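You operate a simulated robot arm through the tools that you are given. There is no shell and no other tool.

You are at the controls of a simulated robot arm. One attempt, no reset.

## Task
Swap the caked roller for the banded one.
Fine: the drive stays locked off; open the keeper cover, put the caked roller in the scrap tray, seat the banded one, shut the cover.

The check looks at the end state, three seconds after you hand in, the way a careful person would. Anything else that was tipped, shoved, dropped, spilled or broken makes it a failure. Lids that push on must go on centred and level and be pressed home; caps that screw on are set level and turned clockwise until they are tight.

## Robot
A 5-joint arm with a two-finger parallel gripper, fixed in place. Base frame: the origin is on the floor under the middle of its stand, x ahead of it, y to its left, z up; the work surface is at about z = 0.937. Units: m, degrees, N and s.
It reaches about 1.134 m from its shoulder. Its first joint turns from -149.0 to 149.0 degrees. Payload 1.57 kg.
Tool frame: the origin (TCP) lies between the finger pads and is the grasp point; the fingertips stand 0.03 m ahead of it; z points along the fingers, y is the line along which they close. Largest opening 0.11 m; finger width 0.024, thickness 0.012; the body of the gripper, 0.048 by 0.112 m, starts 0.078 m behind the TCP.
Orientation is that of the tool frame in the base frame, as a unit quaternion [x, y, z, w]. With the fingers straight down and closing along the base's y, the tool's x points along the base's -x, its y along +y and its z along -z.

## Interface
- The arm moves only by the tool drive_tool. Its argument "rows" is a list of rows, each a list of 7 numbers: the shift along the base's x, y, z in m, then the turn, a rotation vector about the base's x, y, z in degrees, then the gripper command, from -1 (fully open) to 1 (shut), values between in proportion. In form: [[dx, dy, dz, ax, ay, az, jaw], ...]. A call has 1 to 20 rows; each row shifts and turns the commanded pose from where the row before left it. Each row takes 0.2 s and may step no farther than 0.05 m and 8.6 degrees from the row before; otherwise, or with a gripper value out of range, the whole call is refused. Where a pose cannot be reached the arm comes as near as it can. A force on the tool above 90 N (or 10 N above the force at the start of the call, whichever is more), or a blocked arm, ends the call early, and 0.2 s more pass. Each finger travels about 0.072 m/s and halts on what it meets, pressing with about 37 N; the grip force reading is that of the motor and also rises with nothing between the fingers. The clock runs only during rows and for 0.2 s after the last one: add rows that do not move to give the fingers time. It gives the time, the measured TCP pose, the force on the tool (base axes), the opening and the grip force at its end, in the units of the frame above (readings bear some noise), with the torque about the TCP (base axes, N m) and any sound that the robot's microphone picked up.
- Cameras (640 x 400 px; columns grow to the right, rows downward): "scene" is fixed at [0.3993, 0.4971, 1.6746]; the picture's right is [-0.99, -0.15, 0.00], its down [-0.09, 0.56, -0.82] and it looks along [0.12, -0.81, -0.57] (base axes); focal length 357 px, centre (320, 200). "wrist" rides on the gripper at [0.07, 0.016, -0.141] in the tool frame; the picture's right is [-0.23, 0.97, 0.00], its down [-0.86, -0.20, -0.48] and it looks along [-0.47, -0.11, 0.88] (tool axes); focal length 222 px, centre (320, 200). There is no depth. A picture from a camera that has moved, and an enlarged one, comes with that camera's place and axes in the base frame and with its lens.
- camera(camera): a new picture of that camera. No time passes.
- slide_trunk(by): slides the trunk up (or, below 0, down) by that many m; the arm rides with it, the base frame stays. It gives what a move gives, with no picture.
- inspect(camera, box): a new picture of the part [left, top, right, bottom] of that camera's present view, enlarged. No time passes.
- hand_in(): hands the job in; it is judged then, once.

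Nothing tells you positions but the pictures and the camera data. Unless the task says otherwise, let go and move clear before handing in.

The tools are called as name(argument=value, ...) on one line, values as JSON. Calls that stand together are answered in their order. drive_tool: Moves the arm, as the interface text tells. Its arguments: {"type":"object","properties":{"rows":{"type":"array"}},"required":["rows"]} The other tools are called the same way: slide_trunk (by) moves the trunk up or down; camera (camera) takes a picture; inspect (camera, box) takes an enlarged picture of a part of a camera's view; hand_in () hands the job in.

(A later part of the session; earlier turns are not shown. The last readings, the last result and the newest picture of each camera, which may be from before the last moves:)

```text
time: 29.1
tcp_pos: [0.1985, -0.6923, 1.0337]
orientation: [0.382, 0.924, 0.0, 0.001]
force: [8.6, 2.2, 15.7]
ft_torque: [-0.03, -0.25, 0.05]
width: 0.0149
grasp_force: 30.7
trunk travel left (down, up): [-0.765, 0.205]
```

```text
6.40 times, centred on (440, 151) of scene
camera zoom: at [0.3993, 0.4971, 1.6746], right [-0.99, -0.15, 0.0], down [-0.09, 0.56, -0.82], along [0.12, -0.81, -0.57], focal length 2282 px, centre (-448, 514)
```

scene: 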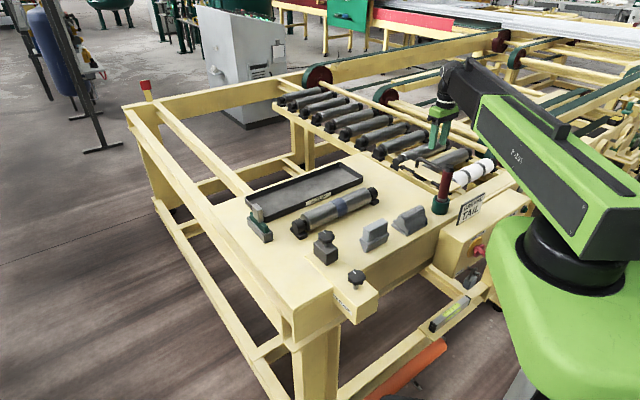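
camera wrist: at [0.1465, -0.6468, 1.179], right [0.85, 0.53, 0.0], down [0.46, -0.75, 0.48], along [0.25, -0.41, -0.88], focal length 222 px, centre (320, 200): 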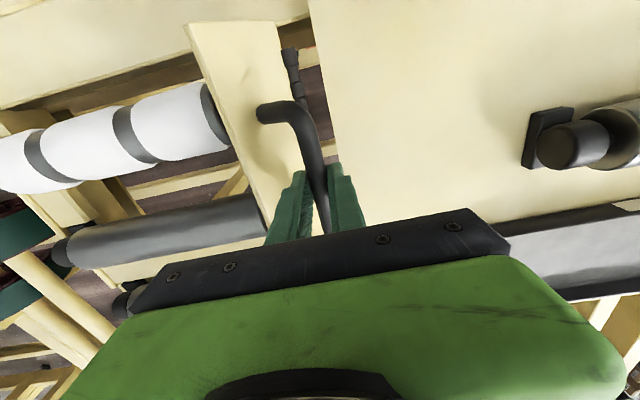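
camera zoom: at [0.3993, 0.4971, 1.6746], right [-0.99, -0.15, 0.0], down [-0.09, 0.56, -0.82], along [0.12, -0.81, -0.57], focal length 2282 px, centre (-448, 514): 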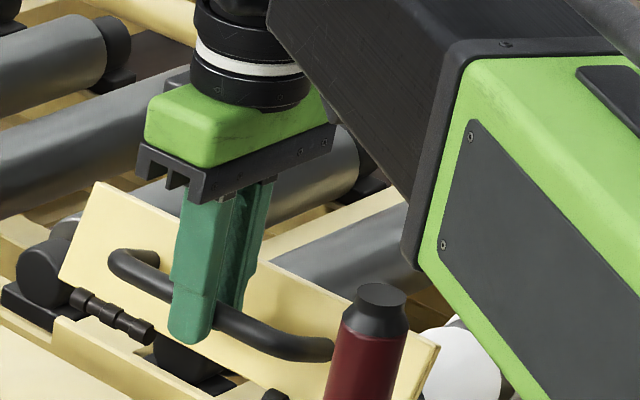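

drive_tool(rows=[[0.002, 0.002, 0, 0, 0, 0, 1], [0.002, 0.002, 0, 0, 0, 0, 1], [0.002, 0.002, 0, 0, 0, 0, 1], [0, 0, 0, 0, 0, 0, 1]])

slide_trunk(by=-0.005)

drive_tool(rows=[[0.002, 0.002, 0, 0, 0, 0, 1], [0.002, 0.002, 0, 0, 0, 0, 1], [0.0015, 0.0015, 0, 0, 0, 0, 1], [0, 0, 0, 0, 0, 0, 1]])

slide_trunk(by=-0.005)

inspect(camera="scene", box=[390, 120, 490, 182])

camera(camera="wrist")

```text
time: 30.1
tcp_pos: [0.2033, -0.6901, 1.0306]
orientation: [0.384, 0.924, 0.001, -0.002]
force: [-12.3, -5.8, -13.0]
ft_torque: [-0.59, -0.24, 0.09]
width: 0.0143
grasp_force: 30.8
trunk travel left (down, up): [-0.765, 0.205]
```

```text
time: 30.6
tcp_pos: [0.2059, -0.6854, 1.0268]
orientation: [0.382, 0.924, 0.001, 0.001]
force: [2.5, 4.0, 7.8]
ft_torque: [-0.05, -0.17, 0.06]
width: 0.0145
grasp_force: 30.5
trunk travel left (down, up): [-0.76, 0.21]
```

```text
time: 31.6
tcp_pos: [0.2081, -0.6843, 1.0264]
orientation: [0.383, 0.924, 0.0, -0.001]
force: [-17.1, -9.6, -17.9]
ft_torque: [-0.6, -0.19, 0.12]
width: 0.0146
grasp_force: 30.9
trunk travel left (down, up): [-0.76, 0.21]
```

```text
time: 32.2
tcp_pos: [0.2106, -0.6813, 1.0223]
orientation: [0.382, 0.924, 0.001, 0.001]
force: [-3.7, 1.2, 0.6]
ft_torque: [-0.3, -0.29, 0.1]
width: 0.0147
grasp_force: 30.1
trunk travel left (down, up): [-0.755, 0.215]
```

```text
6.40 times, centred on (440, 151) of scene
camera zoom: at [0.3993, 0.4971, 1.6746], right [-0.99, -0.15, 0.0], down [-0.09, 0.56, -0.82], along [0.12, -0.81, -0.57], focal length 2282 px, centre (-448, 514)
```

zoom: 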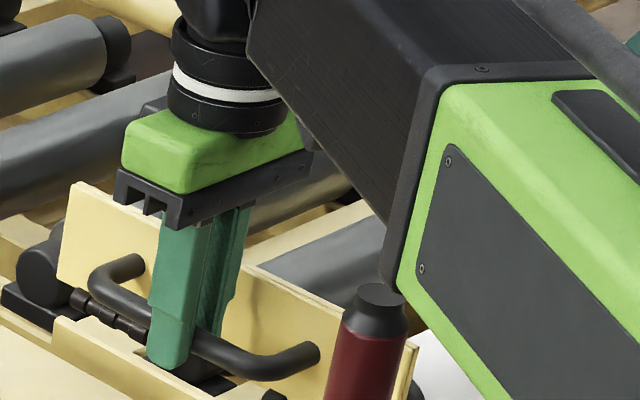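

```text
taken
camera wrist: at [0.1717, -0.6212, 1.1623], right [0.85, 0.53, 0.0], down [0.46, -0.75, 0.48], along [0.25, -0.4, -0.88], focal length 222 px, centre (320, 200)
```

wrist: 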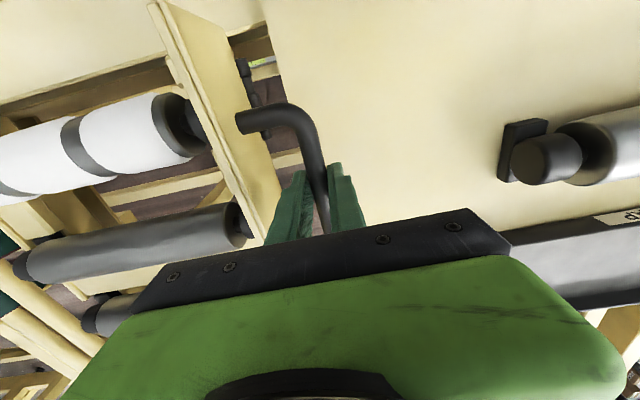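

drive_tool(rows=[[0.002, 0.002, 0, 0, 0, 0, 1], [0.002, 0.002, 0, 0, 0, 0, 1], [0, 0, 0, 0, 0, 0, 1]])

slide_trunk(by=-0.006)

inspect(camera="scene", box=[390, 120, 490, 182])

```text
time: 33.0
tcp_pos: [0.2112, -0.6806, 1.0204]
orientation: [0.383, 0.924, 0.0, 0.0]
force: [-16.2, -12.2, -11.4]
ft_torque: [-0.74, -0.25, 0.13]
width: 0.0146
grasp_force: 30.6
trunk travel left (down, up): [-0.755, 0.215]
```

```text
time: 33.5
tcp_pos: [0.2149, -0.6771, 1.0152]
orientation: [0.383, 0.924, 0.002, 0.001]
force: [-2.1, 0.0, -1.6]
ft_torque: [-0.45, -0.6, 0.06]
width: 0.0147
grasp_force: 30.7
trunk travel left (down, up): [-0.749, 0.221]
```

```text
6.40 times, centred on (440, 151) of scene
camera zoom: at [0.3993, 0.4971, 1.6746], right [-0.99, -0.15, 0.0], down [-0.09, 0.56, -0.82], along [0.12, -0.81, -0.57], focal length 2282 px, centre (-448, 514)
```

zoom: 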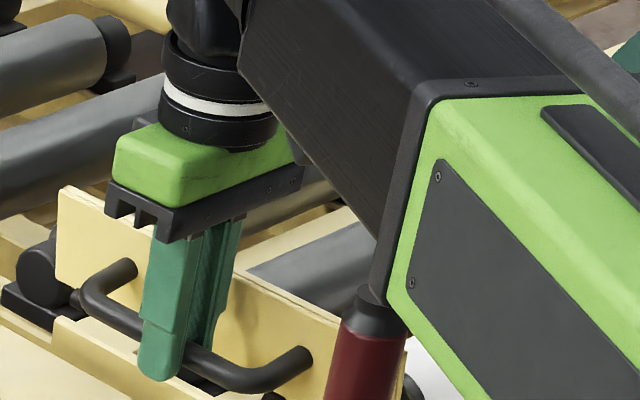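

drive_tool(rows=[[0.0015, 0.0015, 0, 0, 0, 0, 1], [0.0015, 0.0015, 0, 0, 0, 0, 1], [0, 0, 0, 0, 0, 0, 1]])

slide_trunk(by=-0.005)

inspect(camera="scene", box=[390, 120, 490, 182])

camera(camera="wrist")

```text
time: 34.3
tcp_pos: [0.2158, -0.6773, 1.0157]
orientation: [0.383, 0.924, 0.001, 0.0]
force: [-11.8, -12.6, -5.3]
ft_torque: [-0.51, -0.02, 0.15]
width: 0.0145
grasp_force: 30.7
trunk travel left (down, up): [-0.749, 0.221]
```

```text
time: 34.9
tcp_pos: [0.2181, -0.6752, 1.01]
orientation: [0.383, 0.924, 0.001, 0.002]
force: [-1.6, -0.3, -5.9]
ft_torque: [-0.25, -0.43, 0.09]
width: 0.0148
grasp_force: 30.9
trunk travel left (down, up): [-0.744, 0.226]
```

```text
6.40 times, centred on (440, 151) of scene
camera zoom: at [0.3993, 0.4971, 1.6746], right [-0.99, -0.15, 0.0], down [-0.09, 0.56, -0.82], along [0.12, -0.81, -0.57], focal length 2282 px, centre (-448, 514)
```

zoom: 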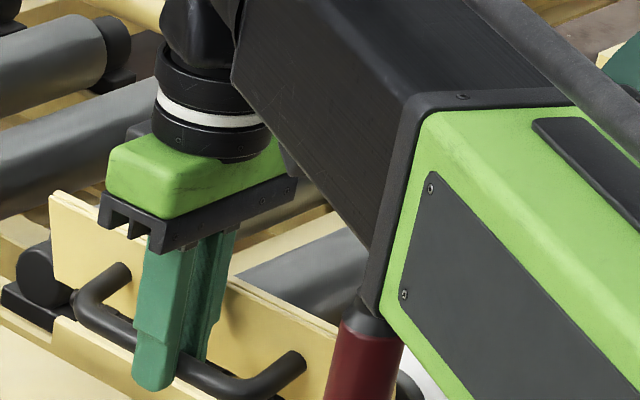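

```text
taken
camera wrist: at [0.1788, -0.6142, 1.1508], right [0.85, 0.53, 0.0], down [0.46, -0.75, 0.48], along [0.25, -0.4, -0.88], focal length 222 px, centre (320, 200)
```

wrist: 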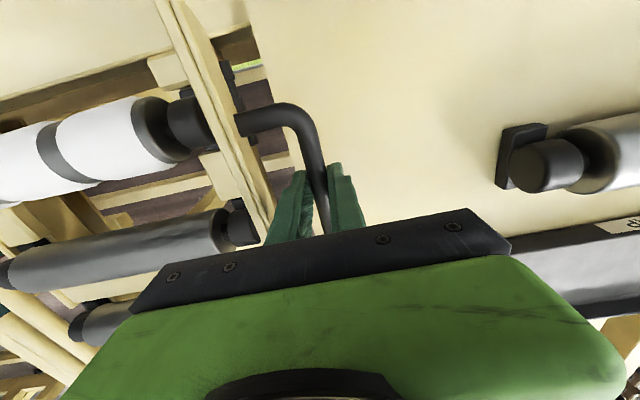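

The cover is now about 15° past vertical. I'll loosen the grip slightly, keeping the fingers around the bar, to see whether it rests on a stop or keeps falling.

drive_tool(rows=[[0, 0, 0, 0, 0, 0, 0.6], [0, 0, 0, 0, 0, 0, 0.6], [0, 0, 0, 0, 0, 0, 0.6]])

inspect(camera="wrist", box=[220, 80, 420, 205])

inspect(camera="scene", box=[390, 130, 470, 180])

```text
time: 35.6
tcp_pos: [0.217, -0.6747, 1.0124]
orientation: [0.383, 0.924, 0.0, 0.0]
force: [-0.3, 0.9, 0.2]
ft_torque: [0.03, -0.01, -0.02]
width: 0.022
grasp_force: 0.0
trunk travel left (down, up): [-0.744, 0.226]
```

```text
3.20 times, centred on (320, 142) of wrist
camera zoom: at [0.1785, -0.6144, 1.1511], right [0.85, 0.53, 0.0], down [0.46, -0.75, 0.48], along [0.25, -0.41, -0.88], focal length 711 px, centre (320, 384)
```

zoom: 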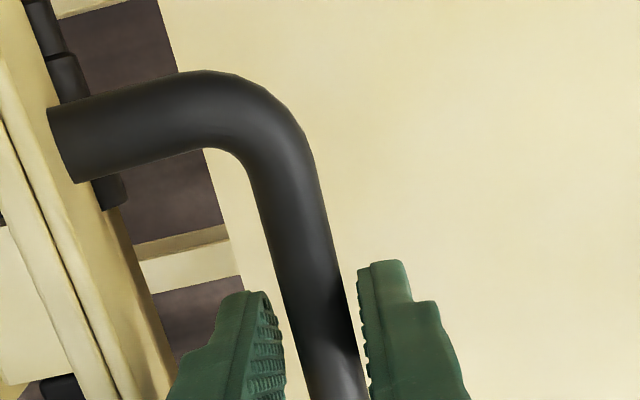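

```text
8.00 times, centred on (430, 155) of scene
camera zoom: at [0.3993, 0.4971, 1.6746], right [-0.99, -0.15, 0.0], down [-0.09, 0.56, -0.82], along [0.12, -0.81, -0.57], focal length 2852 px, centre (-560, 560)
```

zoom: 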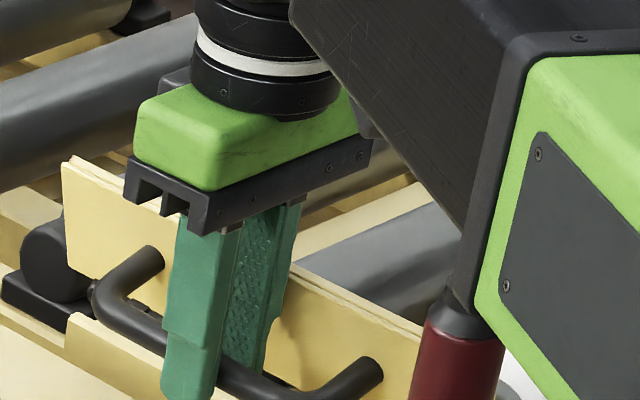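

The cover stays open on its own with no force on the fingers. I'll withdraw straight up.

slide_trunk(by=0.06)

slide_trunk(by=0.1)

camera(camera="scene")

camera(camera="wrist")

```text
time: 36.6
tcp_pos: [0.2174, -0.6751, 1.0713]
orientation: [0.383, 0.924, -0.001, 0.0]
force: [0.4, 0.2, -0.2]
ft_torque: [0.0, 0.04, 0.0]
width: 0.0223
grasp_force: 0.2
trunk travel left (down, up): [-0.804, 0.166]
```

```text
time: 38.0
tcp_pos: [0.2177, -0.6751, 1.1707]
orientation: [0.384, 0.924, 0.0, 0.0]
force: [0.2, 0.0, -1.3]
ft_torque: [-0.03, -0.03, -0.03]
width: 0.022
grasp_force: 0.0
trunk travel left (down, up): [-0.904, 0.066]
```

```text
taken
```

scene: 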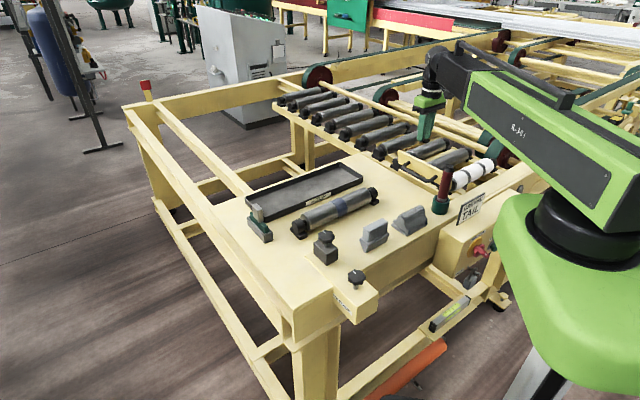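

```text
taken
camera wrist: at [0.1785, -0.6145, 1.311], right [0.85, 0.53, 0.0], down [0.46, -0.75, 0.48], along [0.25, -0.41, -0.88], focal length 222 px, centre (320, 200)
```

wrist: 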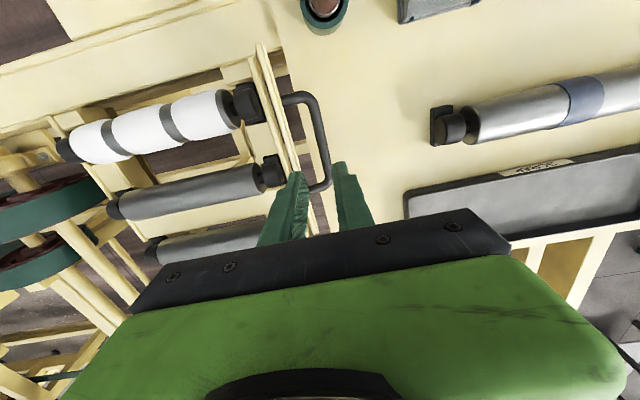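

inspect(camera="wrist", box=[180, 40, 380, 165])

inspect(camera="wrist", box=[0, 60, 240, 210])

inspect(camera="scene", box=[380, 120, 540, 220])

inspect(camera="wrist", box=[380, 60, 640, 222])

```text
3.20 times, centred on (280, 102) of wrist
camera zoom: at [0.1785, -0.6145, 1.311], right [0.85, 0.53, 0.0], down [0.46, -0.75, 0.48], along [0.25, -0.41, -0.88], focal length 711 px, centre (448, 512)
```

zoom: 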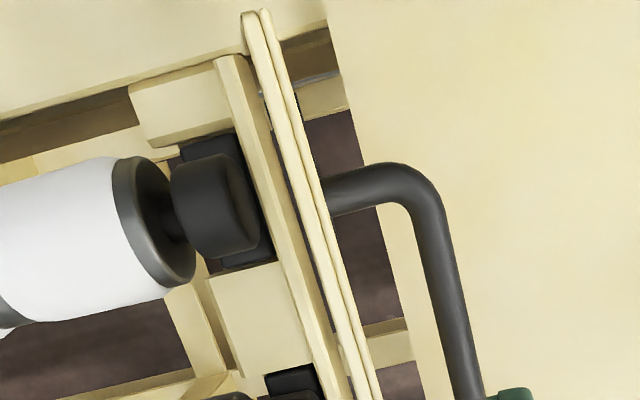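

```text
2.67 times, centred on (120, 135) of wrist
camera zoom: at [0.1785, -0.6145, 1.311], right [0.85, 0.53, 0.0], down [0.46, -0.75, 0.48], along [0.25, -0.41, -0.88], focal length 592 px, centre (853, 373)
```

zoom: 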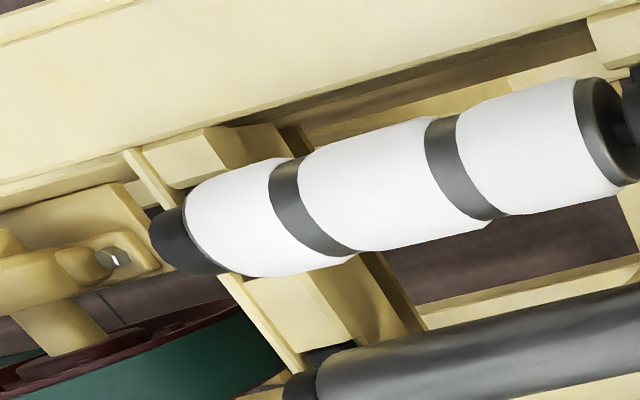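

```text
4.00 times, centred on (460, 170) of scene
camera zoom: at [0.3993, 0.4971, 1.6746], right [-0.99, -0.15, 0.0], down [-0.09, 0.56, -0.82], along [0.12, -0.81, -0.57], focal length 1426 px, centre (-240, 320)
```

zoom: 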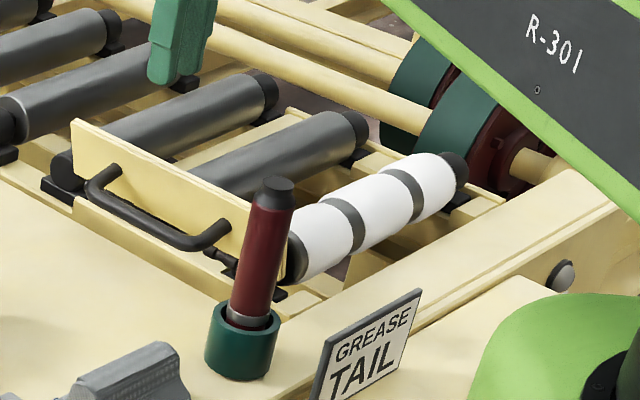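

```text
2.46 times, centred on (510, 141) of wrist
camera zoom: at [0.1785, -0.6145, 1.311], right [0.85, 0.53, 0.0], down [0.46, -0.75, 0.48], along [0.25, -0.41, -0.88], focal length 547 px, centre (-148, 345)
```

zoom: 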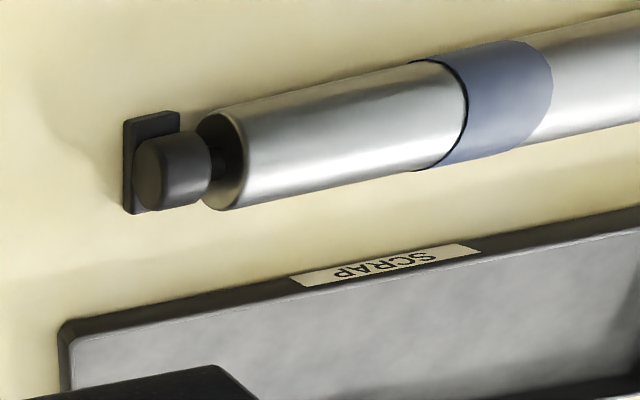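

inspect(camera="scene", box=[444, 154, 508, 194])

inspect(camera="wrist", box=[40, 70, 280, 220])

```text
10.00 times, centred on (476, 174) of scene
camera zoom: at [0.3993, 0.4971, 1.6746], right [-0.99, -0.15, 0.0], down [-0.09, 0.56, -0.82], along [0.12, -0.81, -0.57], focal length 3566 px, centre (-1240, 460)
```

zoom: 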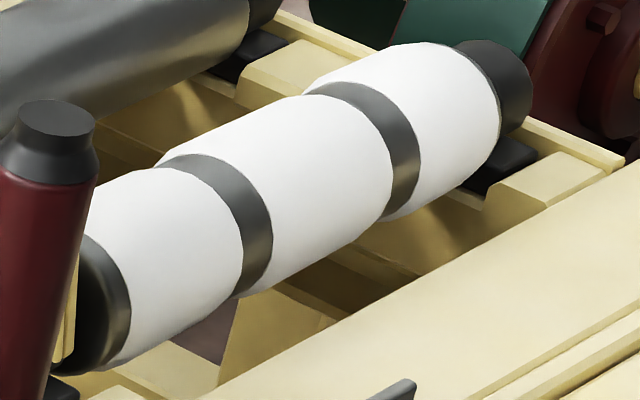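

```text
2.67 times, centred on (160, 145) of wrist
camera zoom: at [0.1785, -0.6145, 1.311], right [0.85, 0.53, 0.0], down [0.46, -0.75, 0.48], along [0.25, -0.41, -0.88], focal length 592 px, centre (747, 347)
```

zoom: 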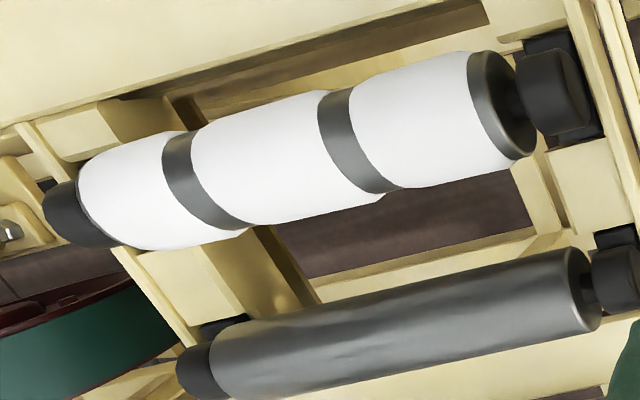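

The cover stands open by itself and both bearing ends of the caked roller are exposed. Its middle measures about (-0.01, -0.81), with the axis near z = 0.94. I'll turn so the fingers close across it and the wrist camera faces the near end.

drive_tool(rows=[[-0.0208, -0.0122, 0, 0, 0, -8.2, -0.6], [-0.0208, -0.0122, 0, 0, 0, -8.2, -0.6], [-0.0208, -0.0122, 0, 0, 0, -8.2, -0.6], [-0.0208, -0.0122, 0, 0, 0, -8.2, -0.6], [-0.0208, -0.0122, 0, 0, 0, -8.2, -0.6], [-0.0208, -0.0122, 0, 0, 0, -8.2, -0.6], [-0.0208, -0.0122, 0, 0, 0, -8.2, -0.6], [-0.0208, -0.0122, 0, 0, 0, -8.2, -0.6], [-0.0208, -0.0122, 0, 0, 0, -8.2, -0.6], [-0.0208, -0.0122, 0, 0, 0, -8.2, -0.6], [-0.0208, -0.0122, 0, 0, 0, -8.0, -0.6], [0, 0, 0, 0, 0, 0, -0.6], [0, 0, 0, 0, 0, 0, -0.6]])

camera(camera="wrist")

camera(camera="scene")

```text
time: 40.8
tcp_pos: [-0.0108, -0.8101, 1.1714]
orientation: [0.924, 0.382, 0.0, 0.0]
force: [-0.8, 0.3, 0.3]
ft_torque: [-0.02, 0.0, -0.03]
width: 0.0881
grasp_force: 0.1
trunk travel left (down, up): [-0.904, 0.066]
```

```text
taken
camera wrist: at [0.0491, -0.7713, 1.311], right [0.53, -0.85, 0.0], down [-0.75, -0.46, 0.48], along [-0.41, -0.25, -0.88], focal length 222 px, centre (320, 200)
```

wrist: 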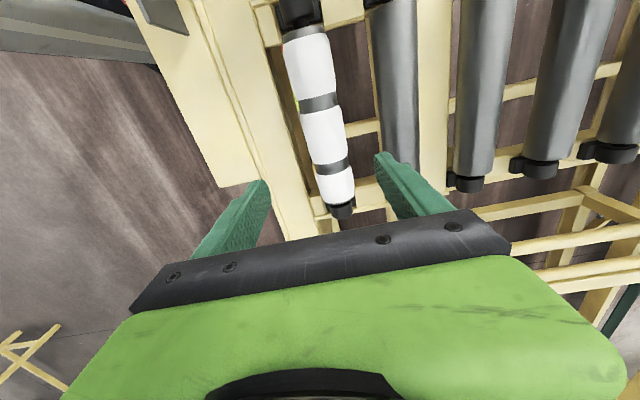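

```text
taken
```

scene: 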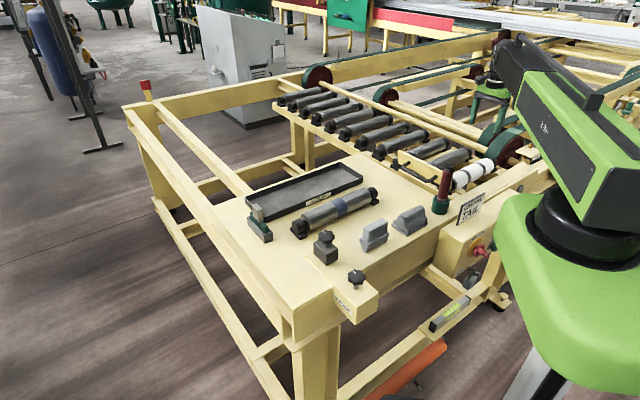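

inspect(camera="wrist", box=[200, 0, 440, 150])

inspect(camera="wrist", box=[220, 80, 420, 205])

```text
2.67 times, centred on (320, 75) of wrist
camera zoom: at [0.0491, -0.7713, 1.311], right [0.53, -0.85, 0.0], down [-0.75, -0.46, 0.48], along [-0.41, -0.25, -0.88], focal length 592 px, centre (320, 533)
```

zoom: 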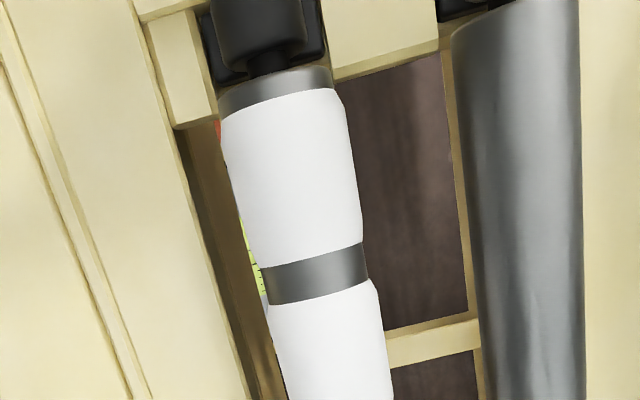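

```text
3.20 times, centred on (320, 142) of wrist
camera zoom: at [0.0491, -0.7713, 1.311], right [0.53, -0.85, 0.0], down [-0.75, -0.46, 0.48], along [-0.41, -0.25, -0.88], focal length 711 px, centre (320, 384)
```

zoom: 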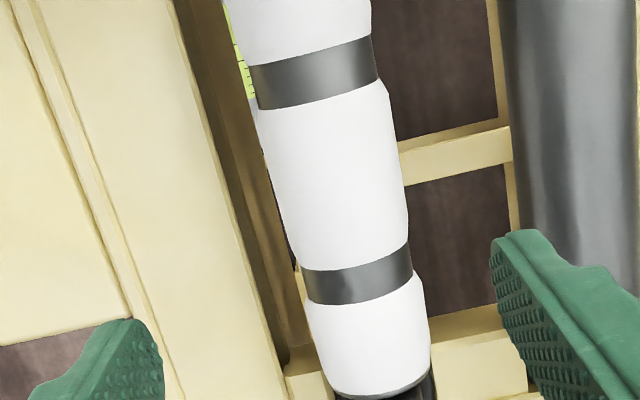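

The roller's axis is at r ≈ 0.5685, so I'm about 3 mm off. I'll correct that and lower the trunk in stages.

drive_tool(rows=[[0.0024, -0.0024, 0, 0, 0, 0, -0.6], [0, 0, 0, 0, 0, 0, -0.6]])

slide_trunk(by=-0.13)

camera(camera="wrist")

inspect(camera="scene", box=[400, 90, 560, 190])

```text
time: 41.4
tcp_pos: [-0.0087, -0.8105, 1.1707]
orientation: [0.924, 0.382, 0.0, 0.0]
force: [0.6, 0.9, 0.8]
ft_torque: [-0.03, 0.02, -0.01]
width: 0.088
grasp_force: 0.1
trunk travel left (down, up): [-0.904, 0.066]
```

```text
time: 43.0
tcp_pos: [-0.0084, -0.8108, 1.0407]
orientation: [0.924, 0.382, -0.001, 0.0]
force: [-0.1, 0.5, 0.2]
ft_torque: [-0.03, -0.03, 0.01]
width: 0.0881
grasp_force: 0.1
trunk travel left (down, up): [-0.774, 0.196]
```

```text
taken
camera wrist: at [0.0514, -0.7736, 1.1811], right [0.53, -0.85, 0.0], down [-0.75, -0.46, 0.48], along [-0.41, -0.25, -0.88], focal length 222 px, centre (320, 200)
```

wrist: 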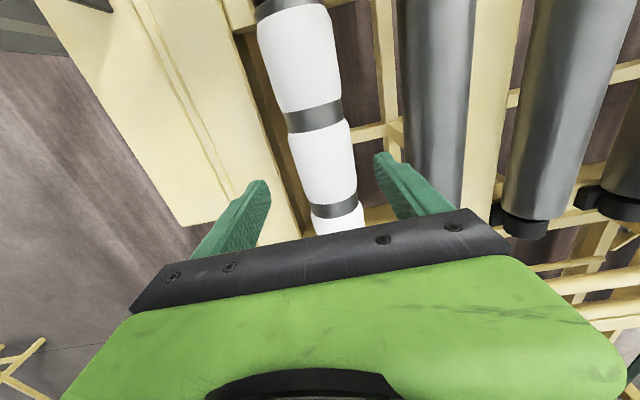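

```text
4.00 times, centred on (480, 140) of scene
camera zoom: at [0.3993, 0.4971, 1.6746], right [-0.99, -0.15, 0.0], down [-0.09, 0.56, -0.82], along [0.12, -0.81, -0.57], focal length 1426 px, centre (-320, 440)
```

zoom: 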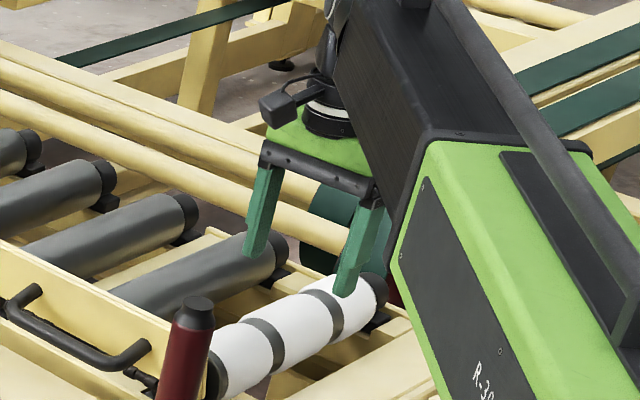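

drive_tool(rows=[[0.0008, -0.0008, 0, 0, 0, 0, -0.6], [0, 0, 0, 0, 0, 0, -0.6]])

slide_trunk(by=-0.05)

inspect(camera="wrist", box=[180, 100, 460, 275])

inspect(camera="scene", box=[440, 110, 540, 172])

```text
time: 43.6
tcp_pos: [-0.0073, -0.8119, 1.0417]
orientation: [0.924, 0.382, -0.001, 0.0]
force: [-0.4, -0.6, -0.2]
ft_torque: [-0.03, 0.02, -0.04]
width: 0.0882
grasp_force: 0.1
trunk travel left (down, up): [-0.774, 0.196]
```

```text
time: 44.5
tcp_pos: [-0.0072, -0.8118, 0.9918]
orientation: [0.924, 0.382, 0.0, 0.0]
force: [-0.3, 0.8, 0.1]
ft_torque: [-0.01, 0.02, -0.01]
width: 0.0879
grasp_force: 0.1
trunk travel left (down, up): [-0.724, 0.246]
```

```text
2.29 times, centred on (320, 188) of wrist
camera zoom: at [0.0524, -0.7746, 1.1311], right [0.53, -0.85, 0.0], down [-0.75, -0.46, 0.48], along [-0.41, -0.25, -0.88], focal length 508 px, centre (320, 229)
```

zoom: 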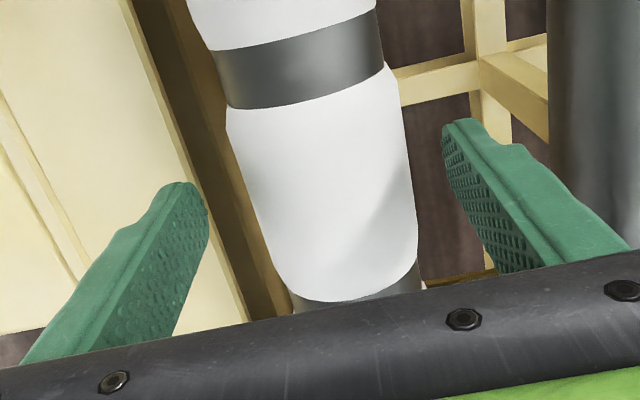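

```text
6.40 times, centred on (490, 141) of scene
camera zoom: at [0.3993, 0.4971, 1.6746], right [-0.99, -0.15, 0.0], down [-0.09, 0.56, -0.82], along [0.12, -0.81, -0.57], focal length 2282 px, centre (-768, 578)
```

zoom: 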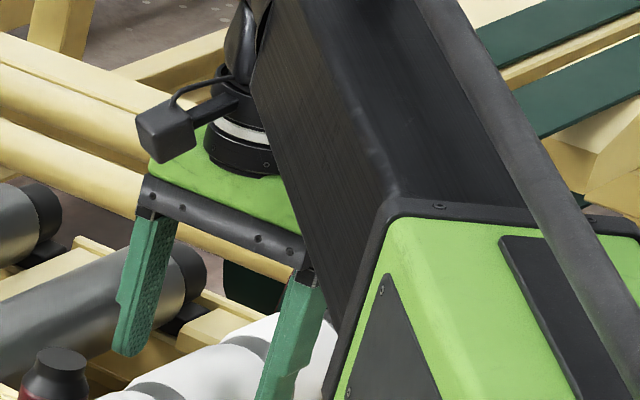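

drive_tool(rows=[[0, 0, 0, 0, 0, 0, -0.52], [0, 0, 0, 0, 0, 0, -0.52]])

slide_trunk(by=-0.02)

slide_trunk(by=-0.016)

inspect(camera="wrist", box=[180, 100, 460, 275])

```text
time: 45.1
tcp_pos: [-0.0068, -0.8125, 0.9908]
orientation: [0.924, 0.382, 0.0, 0.0]
force: [0.8, -1.0, 0.1]
ft_torque: [0.02, 0.01, -0.01]
width: 0.0838
grasp_force: 0.0
trunk travel left (down, up): [-0.724, 0.246]
```

```text
time: 45.8
tcp_pos: [-0.0077, -0.8118, 0.9703]
orientation: [0.924, 0.382, 0.0, 0.0]
force: [0.0, -0.4, -0.8]
ft_torque: [-0.01, 0.0, -0.04]
width: 0.0837
grasp_force: 0.1
trunk travel left (down, up): [-0.704, 0.266]
```

```text
time: 46.4
tcp_pos: [-0.0066, -0.8122, 0.955]
orientation: [0.924, 0.382, 0.0, 0.001]
force: [0.0, -0.5, 1.4]
ft_torque: [-0.01, 0.02, 0.01]
width: 0.0836
grasp_force: 0.2
trunk travel left (down, up): [-0.688, 0.282]
```

```text
2.29 times, centred on (320, 188) of wrist
camera zoom: at [0.0524, -0.7746, 1.095], right [0.53, -0.85, 0.0], down [-0.75, -0.46, 0.48], along [-0.41, -0.25, -0.88], focal length 508 px, centre (320, 229)
```

zoom: 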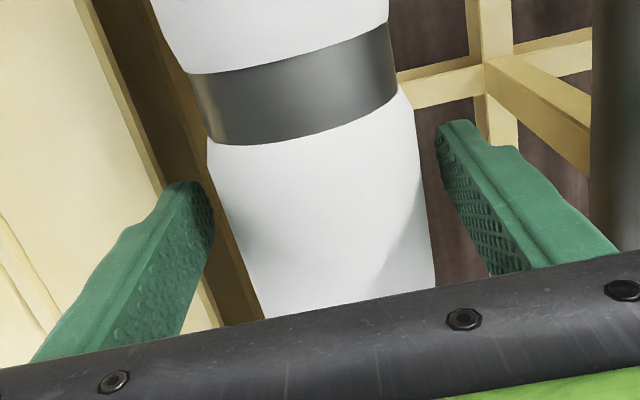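

The fingers are either side of the roller's middle with no contact. Closing on it now.

drive_tool(rows=[[0, 0, 0, 0, 0, 0, 1], [0, 0, 0, 0, 0, 0, 1], [0, 0, 0, 0, 0, 0, 1], [0, 0, 0, 0, 0, 0, 1]])

camera(camera="wrist")

inspect(camera="scene", box=[440, 130, 540, 192])

```text
time: 47.4
tcp_pos: [-0.0072, -0.8117, 0.9546]
orientation: [0.924, 0.382, 0.0, 0.0]
force: [2.7, -5.2, 3.7]
ft_torque: [-0.67, -0.27, 0.04]
width: 0.0593
grasp_force: 37.0
trunk travel left (down, up): [-0.688, 0.282]
```

```text
taken
camera wrist: at [0.0528, -0.7748, 1.095], right [0.53, -0.85, 0.0], down [-0.75, -0.46, 0.48], along [-0.41, -0.25, -0.88], focal length 222 px, centre (320, 200)
```

wrist: 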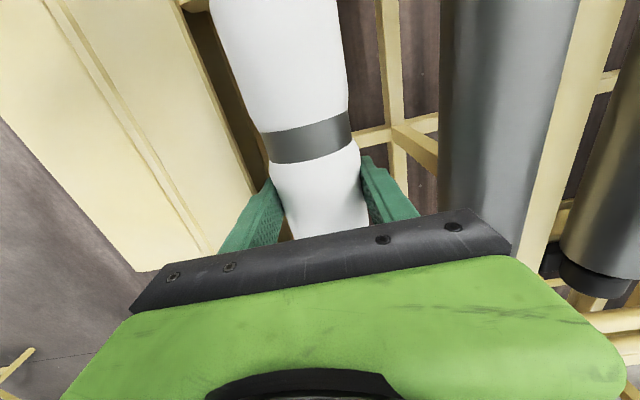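

```text
6.40 times, centred on (490, 161) of scene
camera zoom: at [0.3993, 0.4971, 1.6746], right [-0.99, -0.15, 0.0], down [-0.09, 0.56, -0.82], along [0.12, -0.81, -0.57], focal length 2282 px, centre (-768, 450)
```

zoom: 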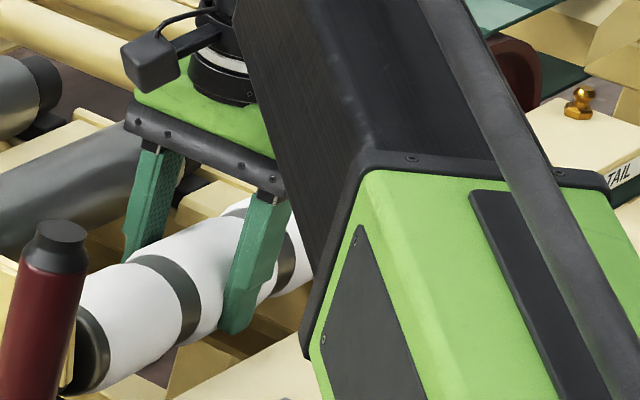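

Gripped at 37 N with almost no side load. I'll lift a little and check the force.

slide_trunk(by=0.015)

inspect(camera="scene", box=[440, 130, 540, 192])

```text
time: 48.0
tcp_pos: [-0.0072, -0.8125, 0.9694]
orientation: [0.924, 0.382, 0.001, -0.001]
force: [-0.2, 0.8, -11.5]
ft_torque: [0.01, 0.02, -0.02]
width: 0.0597
grasp_force: 36.7
trunk travel left (down, up): [-0.703, 0.267]
```

```text
6.40 times, centred on (490, 161) of scene
camera zoom: at [0.3993, 0.4971, 1.6746], right [-0.99, -0.15, 0.0], down [-0.09, 0.56, -0.82], along [0.12, -0.81, -0.57], focal length 2282 px, centre (-768, 450)
```

zoom: 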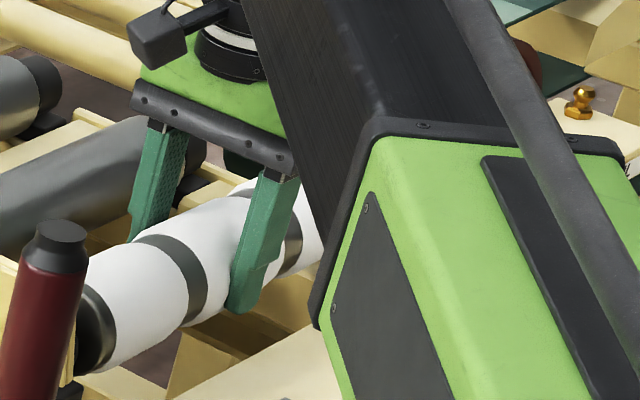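

It came up freely: 11.5 N and practically zero torque, so the grip is at its middle. Lifting clear now.

slide_trunk(by=0.05)

slide_trunk(by=0.13)

camera(camera="scene")

camera(camera="wrist")

```text
time: 48.9
tcp_pos: [-0.0081, -0.8125, 1.0188]
orientation: [0.924, 0.382, 0.001, 0.0]
force: [0.1, 0.8, -12.3]
ft_torque: [0.03, -0.01, 0.01]
width: 0.0596
grasp_force: 37.0
trunk travel left (down, up): [-0.753, 0.217]
```

```text
time: 50.5
tcp_pos: [-0.0078, -0.8133, 1.1495]
orientation: [0.924, 0.382, 0.001, 0.0]
force: [0.4, -0.8, -11.2]
ft_torque: [0.02, 0.0, -0.01]
width: 0.0599
grasp_force: 37.8
trunk travel left (down, up): [-0.883, 0.087]
```

```text
taken
```

scene: 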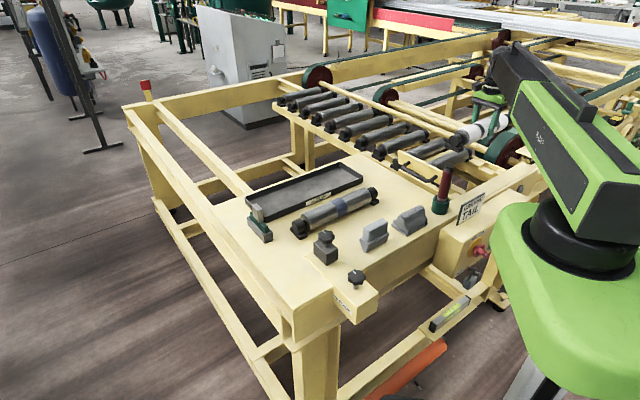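

```text
taken
camera wrist: at [0.0523, -0.7758, 1.2892], right [0.53, -0.85, 0.0], down [-0.75, -0.46, 0.48], along [-0.41, -0.25, -0.88], focal length 222 px, centre (320, 200)
```

wrist: 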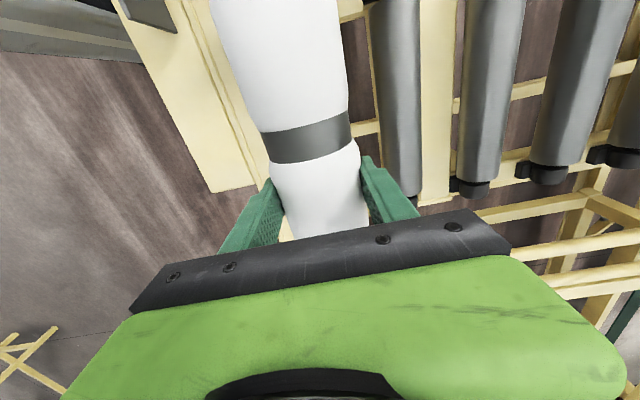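

inspect(camera="scene", box=[390, 120, 530, 208])

inspect(camera="scene", box=[440, 140, 510, 184])

inspect(camera="scene", box=[236, 150, 376, 238])

```text
4.55 times, centred on (460, 164) of scene
camera zoom: at [0.3993, 0.4971, 1.6746], right [-0.99, -0.15, 0.0], down [-0.09, 0.56, -0.82], along [0.12, -0.81, -0.57], focal length 1621 px, centre (-316, 364)
```

zoom: 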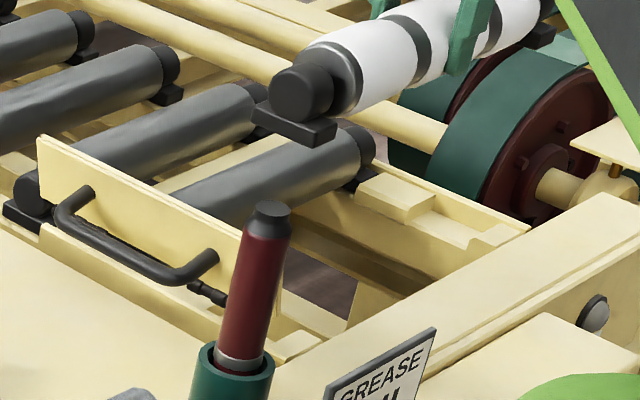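

```text
9.09 times, centred on (475, 162) of scene
camera zoom: at [0.3993, 0.4971, 1.6746], right [-0.99, -0.15, 0.0], down [-0.09, 0.56, -0.82], along [0.12, -0.81, -0.57], focal length 3242 px, centre (-1089, 546)
```

zoom: 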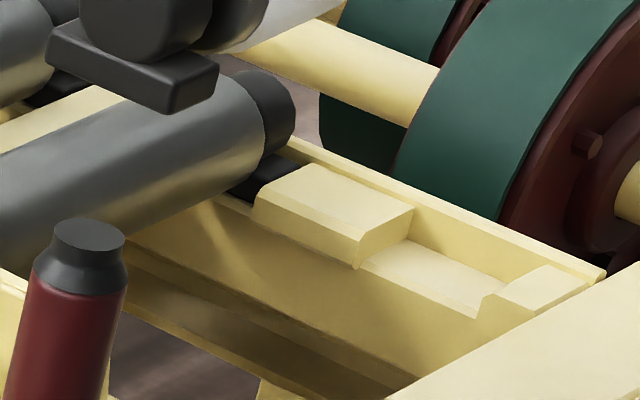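

```text
4.55 times, centred on (306, 194) of scene
camera zoom: at [0.3993, 0.4971, 1.6746], right [-0.99, -0.15, 0.0], down [-0.09, 0.56, -0.82], along [0.12, -0.81, -0.57], focal length 1621 px, centre (384, 227)
```

zoom: 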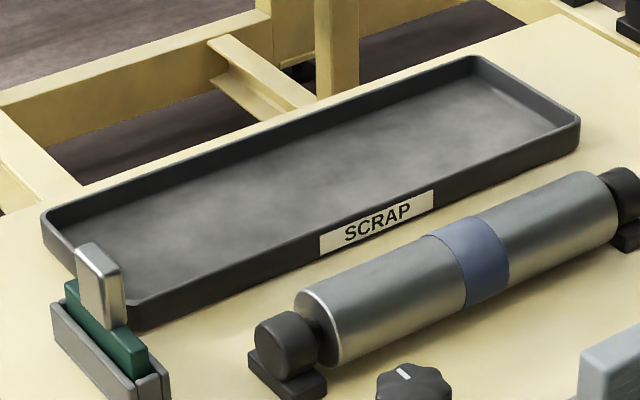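

The seat pockets are visible and empty. The tray centre measures about (0.6115, -0.5955), aligned with the roller. I'll carry the roller over at this height, clear of the cover and the red tool.

drive_tool(rows=[[0.0172, 0.006, 0, 0, 0, 0, 1], [0.0344, 0.0121, 0, 0, 0, 0, 1], [0.0344, 0.0121, 0, 0, 0, 0, 1], [0.0344, 0.0121, 0, 0, 0, 0, 1], [0.0344, 0.0121, 0, 0, 0, 0, 1], [0.0344, 0.0121, 0, 0, 0, 0, 1], [0.0344, 0.0121, 0, 0, 0, 0, 1], [0.0344, 0.0121, 0, 0, 0, 0, 1], [0.0344, 0.0121, 0, 0, 0, 0, 1], [0.0344, 0.0121, 0, 0, 0, 0, 1], [0.0344, 0.0121, 0, 0, 0, 0, 1], [0.0344, 0.0121, 0, 0, 0, 0, 1], [0.0344, 0.0121, 0, 0, 0, 0, 1], [0.0344, 0.0121, 0, 0, 0, 0, 1], [0.0344, 0.0121, 0, 0, 0, 0, 1], [0.0344, 0.0121, 0, 0, 0, 0, 1], [0.0344, 0.0121, 0, 0, 0, 0, 1], [0.0344, 0.0121, 0, 0, 0, 0, 1], [0.0172, 0.0061, 0, 0, 0, 0, 1], [0, 0, 0, 0, 0, 0, 1]])

camera(camera="scene")

camera(camera="wrist")

```text
time: 54.7
tcp_pos: [0.6118, -0.5934, 1.1499]
orientation: [0.924, 0.382, -0.001, 0.0]
force: [0.6, 0.0, -12.2]
ft_torque: [0.02, -0.01, 0.01]
width: 0.0596
grasp_force: 36.9
trunk travel left (down, up): [-0.883, 0.087]
```

```text
taken
```

scene: 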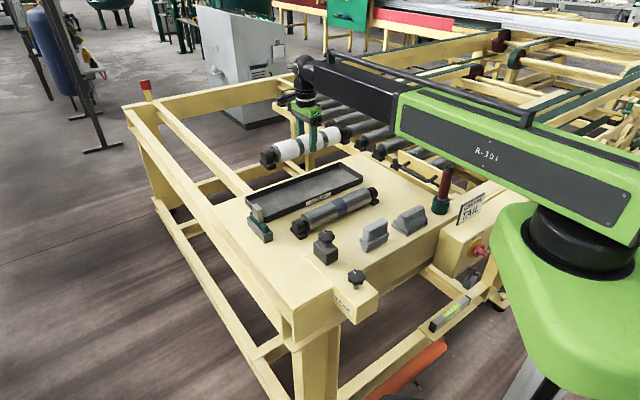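

```text
taken
camera wrist: at [0.6719, -0.5562, 1.2893], right [0.53, -0.85, 0.0], down [-0.75, -0.46, 0.48], along [-0.41, -0.25, -0.88], focal length 222 px, centre (320, 200)
```

wrist: 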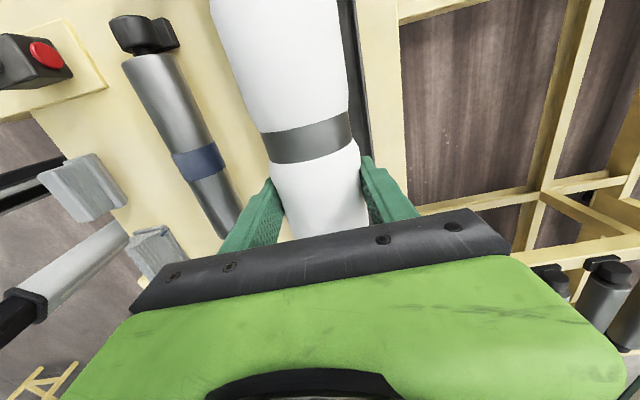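

slide_trunk(by=-0.105)

inspect(camera="scene", box=[220, 110, 400, 222])

camera(camera="wrist")

```text
time: 56.1
tcp_pos: [0.6114, -0.5939, 1.0447]
orientation: [0.924, 0.382, 0.0, 0.0]
force: [-0.2, 0.2, -12.6]
ft_torque: [0.0, -0.01, 0.04]
width: 0.0593
grasp_force: 36.9
trunk travel left (down, up): [-0.778, 0.192]
```

```text
3.56 times, centred on (310, 166) of scene
camera zoom: at [0.3993, 0.4971, 1.6746], right [-0.99, -0.15, 0.0], down [-0.09, 0.56, -0.82], along [0.12, -0.81, -0.57], focal length 1268 px, centre (356, 321)
```

zoom: 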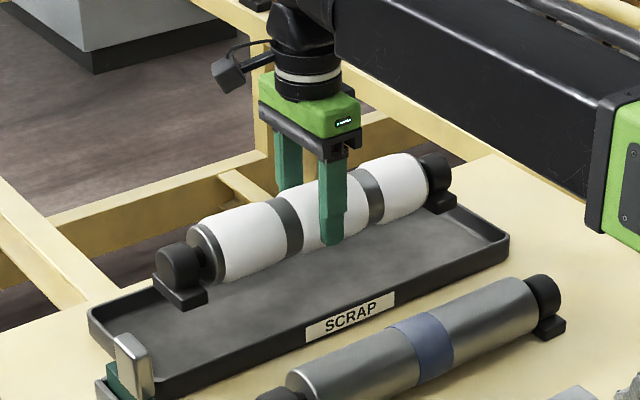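

```text
taken
camera wrist: at [0.6717, -0.5562, 1.1843], right [0.53, -0.85, 0.0], down [-0.75, -0.46, 0.48], along [-0.41, -0.25, -0.88], focal length 222 px, centre (320, 200)
```

wrist: 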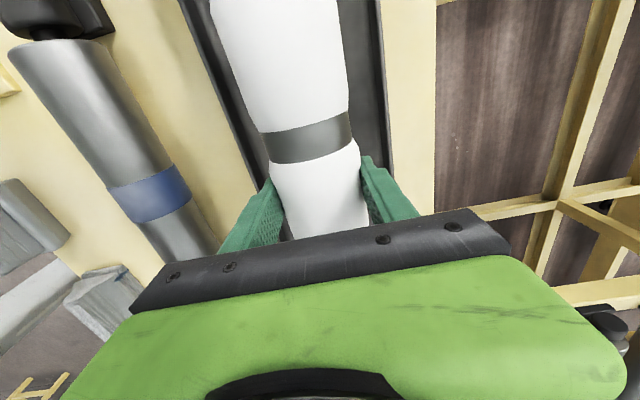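

The roller is centred over the tray. Lowering it in until I feel contact.

slide_trunk(by=-0.045)

slide_trunk(by=-0.004)

inspect(camera="scene", box=[220, 130, 400, 242])

```text
time: 57.0
tcp_pos: [0.6115, -0.5932, 0.9994]
orientation: [0.924, 0.382, 0.0, -0.001]
force: [-0.2, -0.1, -11.9]
ft_torque: [-0.01, 0.0, 0.02]
width: 0.0597
grasp_force: 37.3
trunk travel left (down, up): [-0.733, 0.237]
```

```text
time: 57.5
tcp_pos: [0.6114, -0.5942, 0.9961]
orientation: [0.924, 0.383, -0.001, -0.001]
force: [0.0, -0.2, -12.2]
ft_torque: [-0.01, 0.01, -0.01]
width: 0.0595
grasp_force: 37.0
trunk travel left (down, up): [-0.729, 0.241]
```

```text
3.56 times, centred on (310, 186) of scene
camera zoom: at [0.3993, 0.4971, 1.6746], right [-0.99, -0.15, 0.0], down [-0.09, 0.56, -0.82], along [0.12, -0.81, -0.57], focal length 1268 px, centre (356, 250)
```

zoom: 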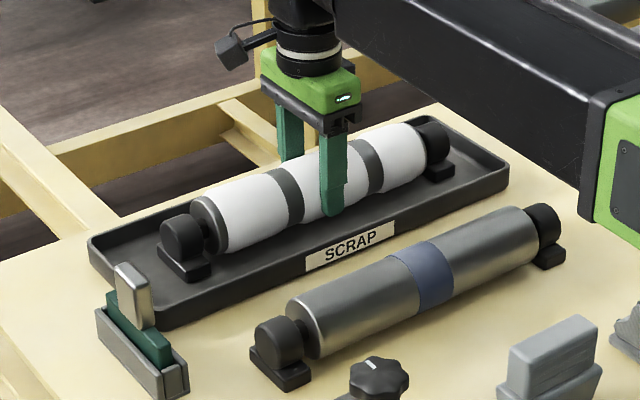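

slide_trunk(by=-0.003)

slide_trunk(by=-0.003)

```text
time: 58.0
tcp_pos: [0.6106, -0.5946, 0.992]
orientation: [0.924, 0.382, -0.001, 0.0]
force: [0.9, -0.8, -12.0]
ft_torque: [-0.01, 0.01, -0.01]
width: 0.0597
grasp_force: 36.5
trunk travel left (down, up): [-0.726, 0.244]
```

```text
time: 58.5
tcp_pos: [0.6116, -0.5934, 0.9891]
orientation: [0.924, 0.382, -0.001, -0.001]
force: [-0.5, -0.1, -11.3]
ft_torque: [0.0, 0.01, 0.0]
width: 0.0594
grasp_force: 37.1
trunk travel left (down, up): [-0.723, 0.247]
```

slide_trunk(by=-0.003)

slide_trunk(by=-0.002)

inspect(camera="scene", box=[250, 150, 350, 212])

```text
time: 59.0
tcp_pos: [0.6108, -0.593, 0.9878]
orientation: [0.924, 0.382, 0.0, 0.0]
force: [3.0, -2.6, 2.6]
ft_torque: [0.17, 0.16, 0.0]
width: 0.0597
grasp_force: 36.8
trunk travel left (down, up): [-0.72, 0.25]
```

```text
time: 59.6
tcp_pos: [0.6111, -0.5935, 0.9875]
orientation: [0.924, 0.382, 0.0, 0.001]
force: [10.7, -9.3, 32.7]
ft_torque: [-0.38, -0.48, -0.23]
width: 0.0601
grasp_force: 37.6
trunk travel left (down, up): [-0.718, 0.252]
```

```text
6.40 times, centred on (300, 181) of scene
camera zoom: at [0.3993, 0.4971, 1.6746], right [-0.99, -0.15, 0.0], down [-0.09, 0.56, -0.82], along [0.12, -0.81, -0.57], focal length 2282 px, centre (448, 322)
```

zoom: 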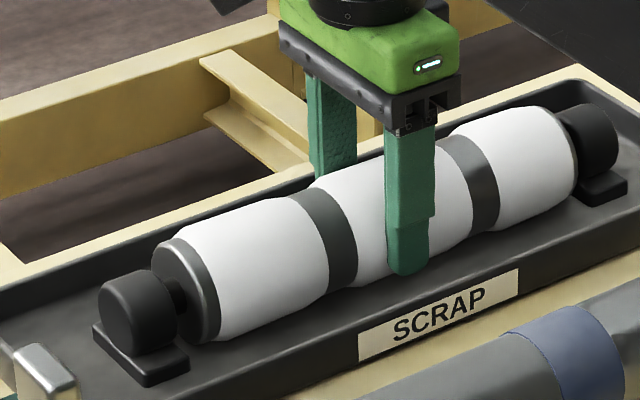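

Feet are on the tray floor with a bit too much pressure. I'll ease up 2 mm, then open slightly.

slide_trunk(by=0.002)

drive_tool(rows=[[0, 0, 0, 0, 0, 0, -0.2], [0, 0, 0, 0, 0, 0, -0.4], [0, 0, 0, 0, 0, 0, -0.45], [0, 0, 0, 0, 0, 0, -0.45]])

camera(camera="wrist")

inspect(camera="scene", box=[220, 130, 400, 242])

```text
time: 60.1
tcp_pos: [0.6112, -0.5909, 0.9856]
orientation: [0.924, 0.381, -0.001, -0.002]
force: [-0.6, 0.8, -6.1]
ft_torque: [-0.12, -0.14, -0.02]
width: 0.0598
grasp_force: 37.0
trunk travel left (down, up): [-0.72, 0.25]
```

```text
time: 61.1
tcp_pos: [0.6103, -0.5929, 0.9865]
orientation: [0.924, 0.381, 0.0, 0.0]
force: [0.0, 0.8, -0.6]
ft_torque: [-0.01, 0.0, -0.01]
width: 0.0796
grasp_force: 0.2
trunk travel left (down, up): [-0.72, 0.25]
```

```text
taken
camera wrist: at [0.671, -0.5555, 1.1271], right [0.53, -0.85, 0.0], down [-0.75, -0.46, 0.48], along [-0.41, -0.25, -0.88], focal length 222 px, centre (320, 200)
```

wrist: 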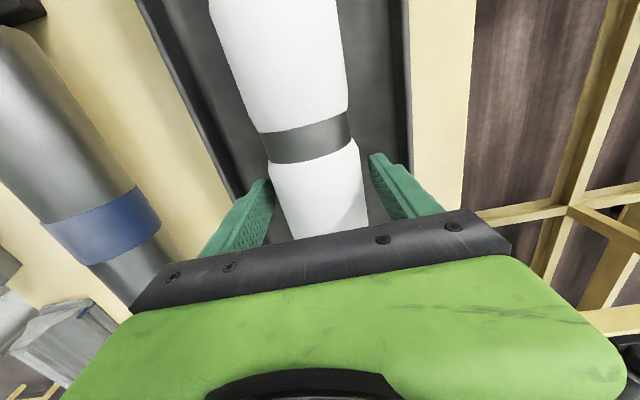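

```text
3.56 times, centred on (310, 186) of scene
camera zoom: at [0.3993, 0.4971, 1.6746], right [-0.99, -0.15, 0.0], down [-0.09, 0.56, -0.82], along [0.12, -0.81, -0.57], focal length 1268 px, centre (356, 250)
```

zoom: 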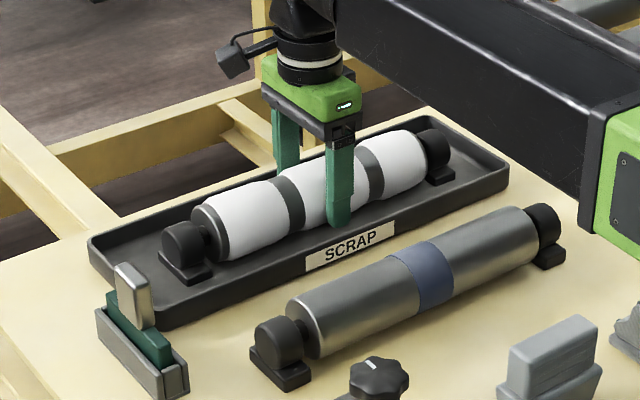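

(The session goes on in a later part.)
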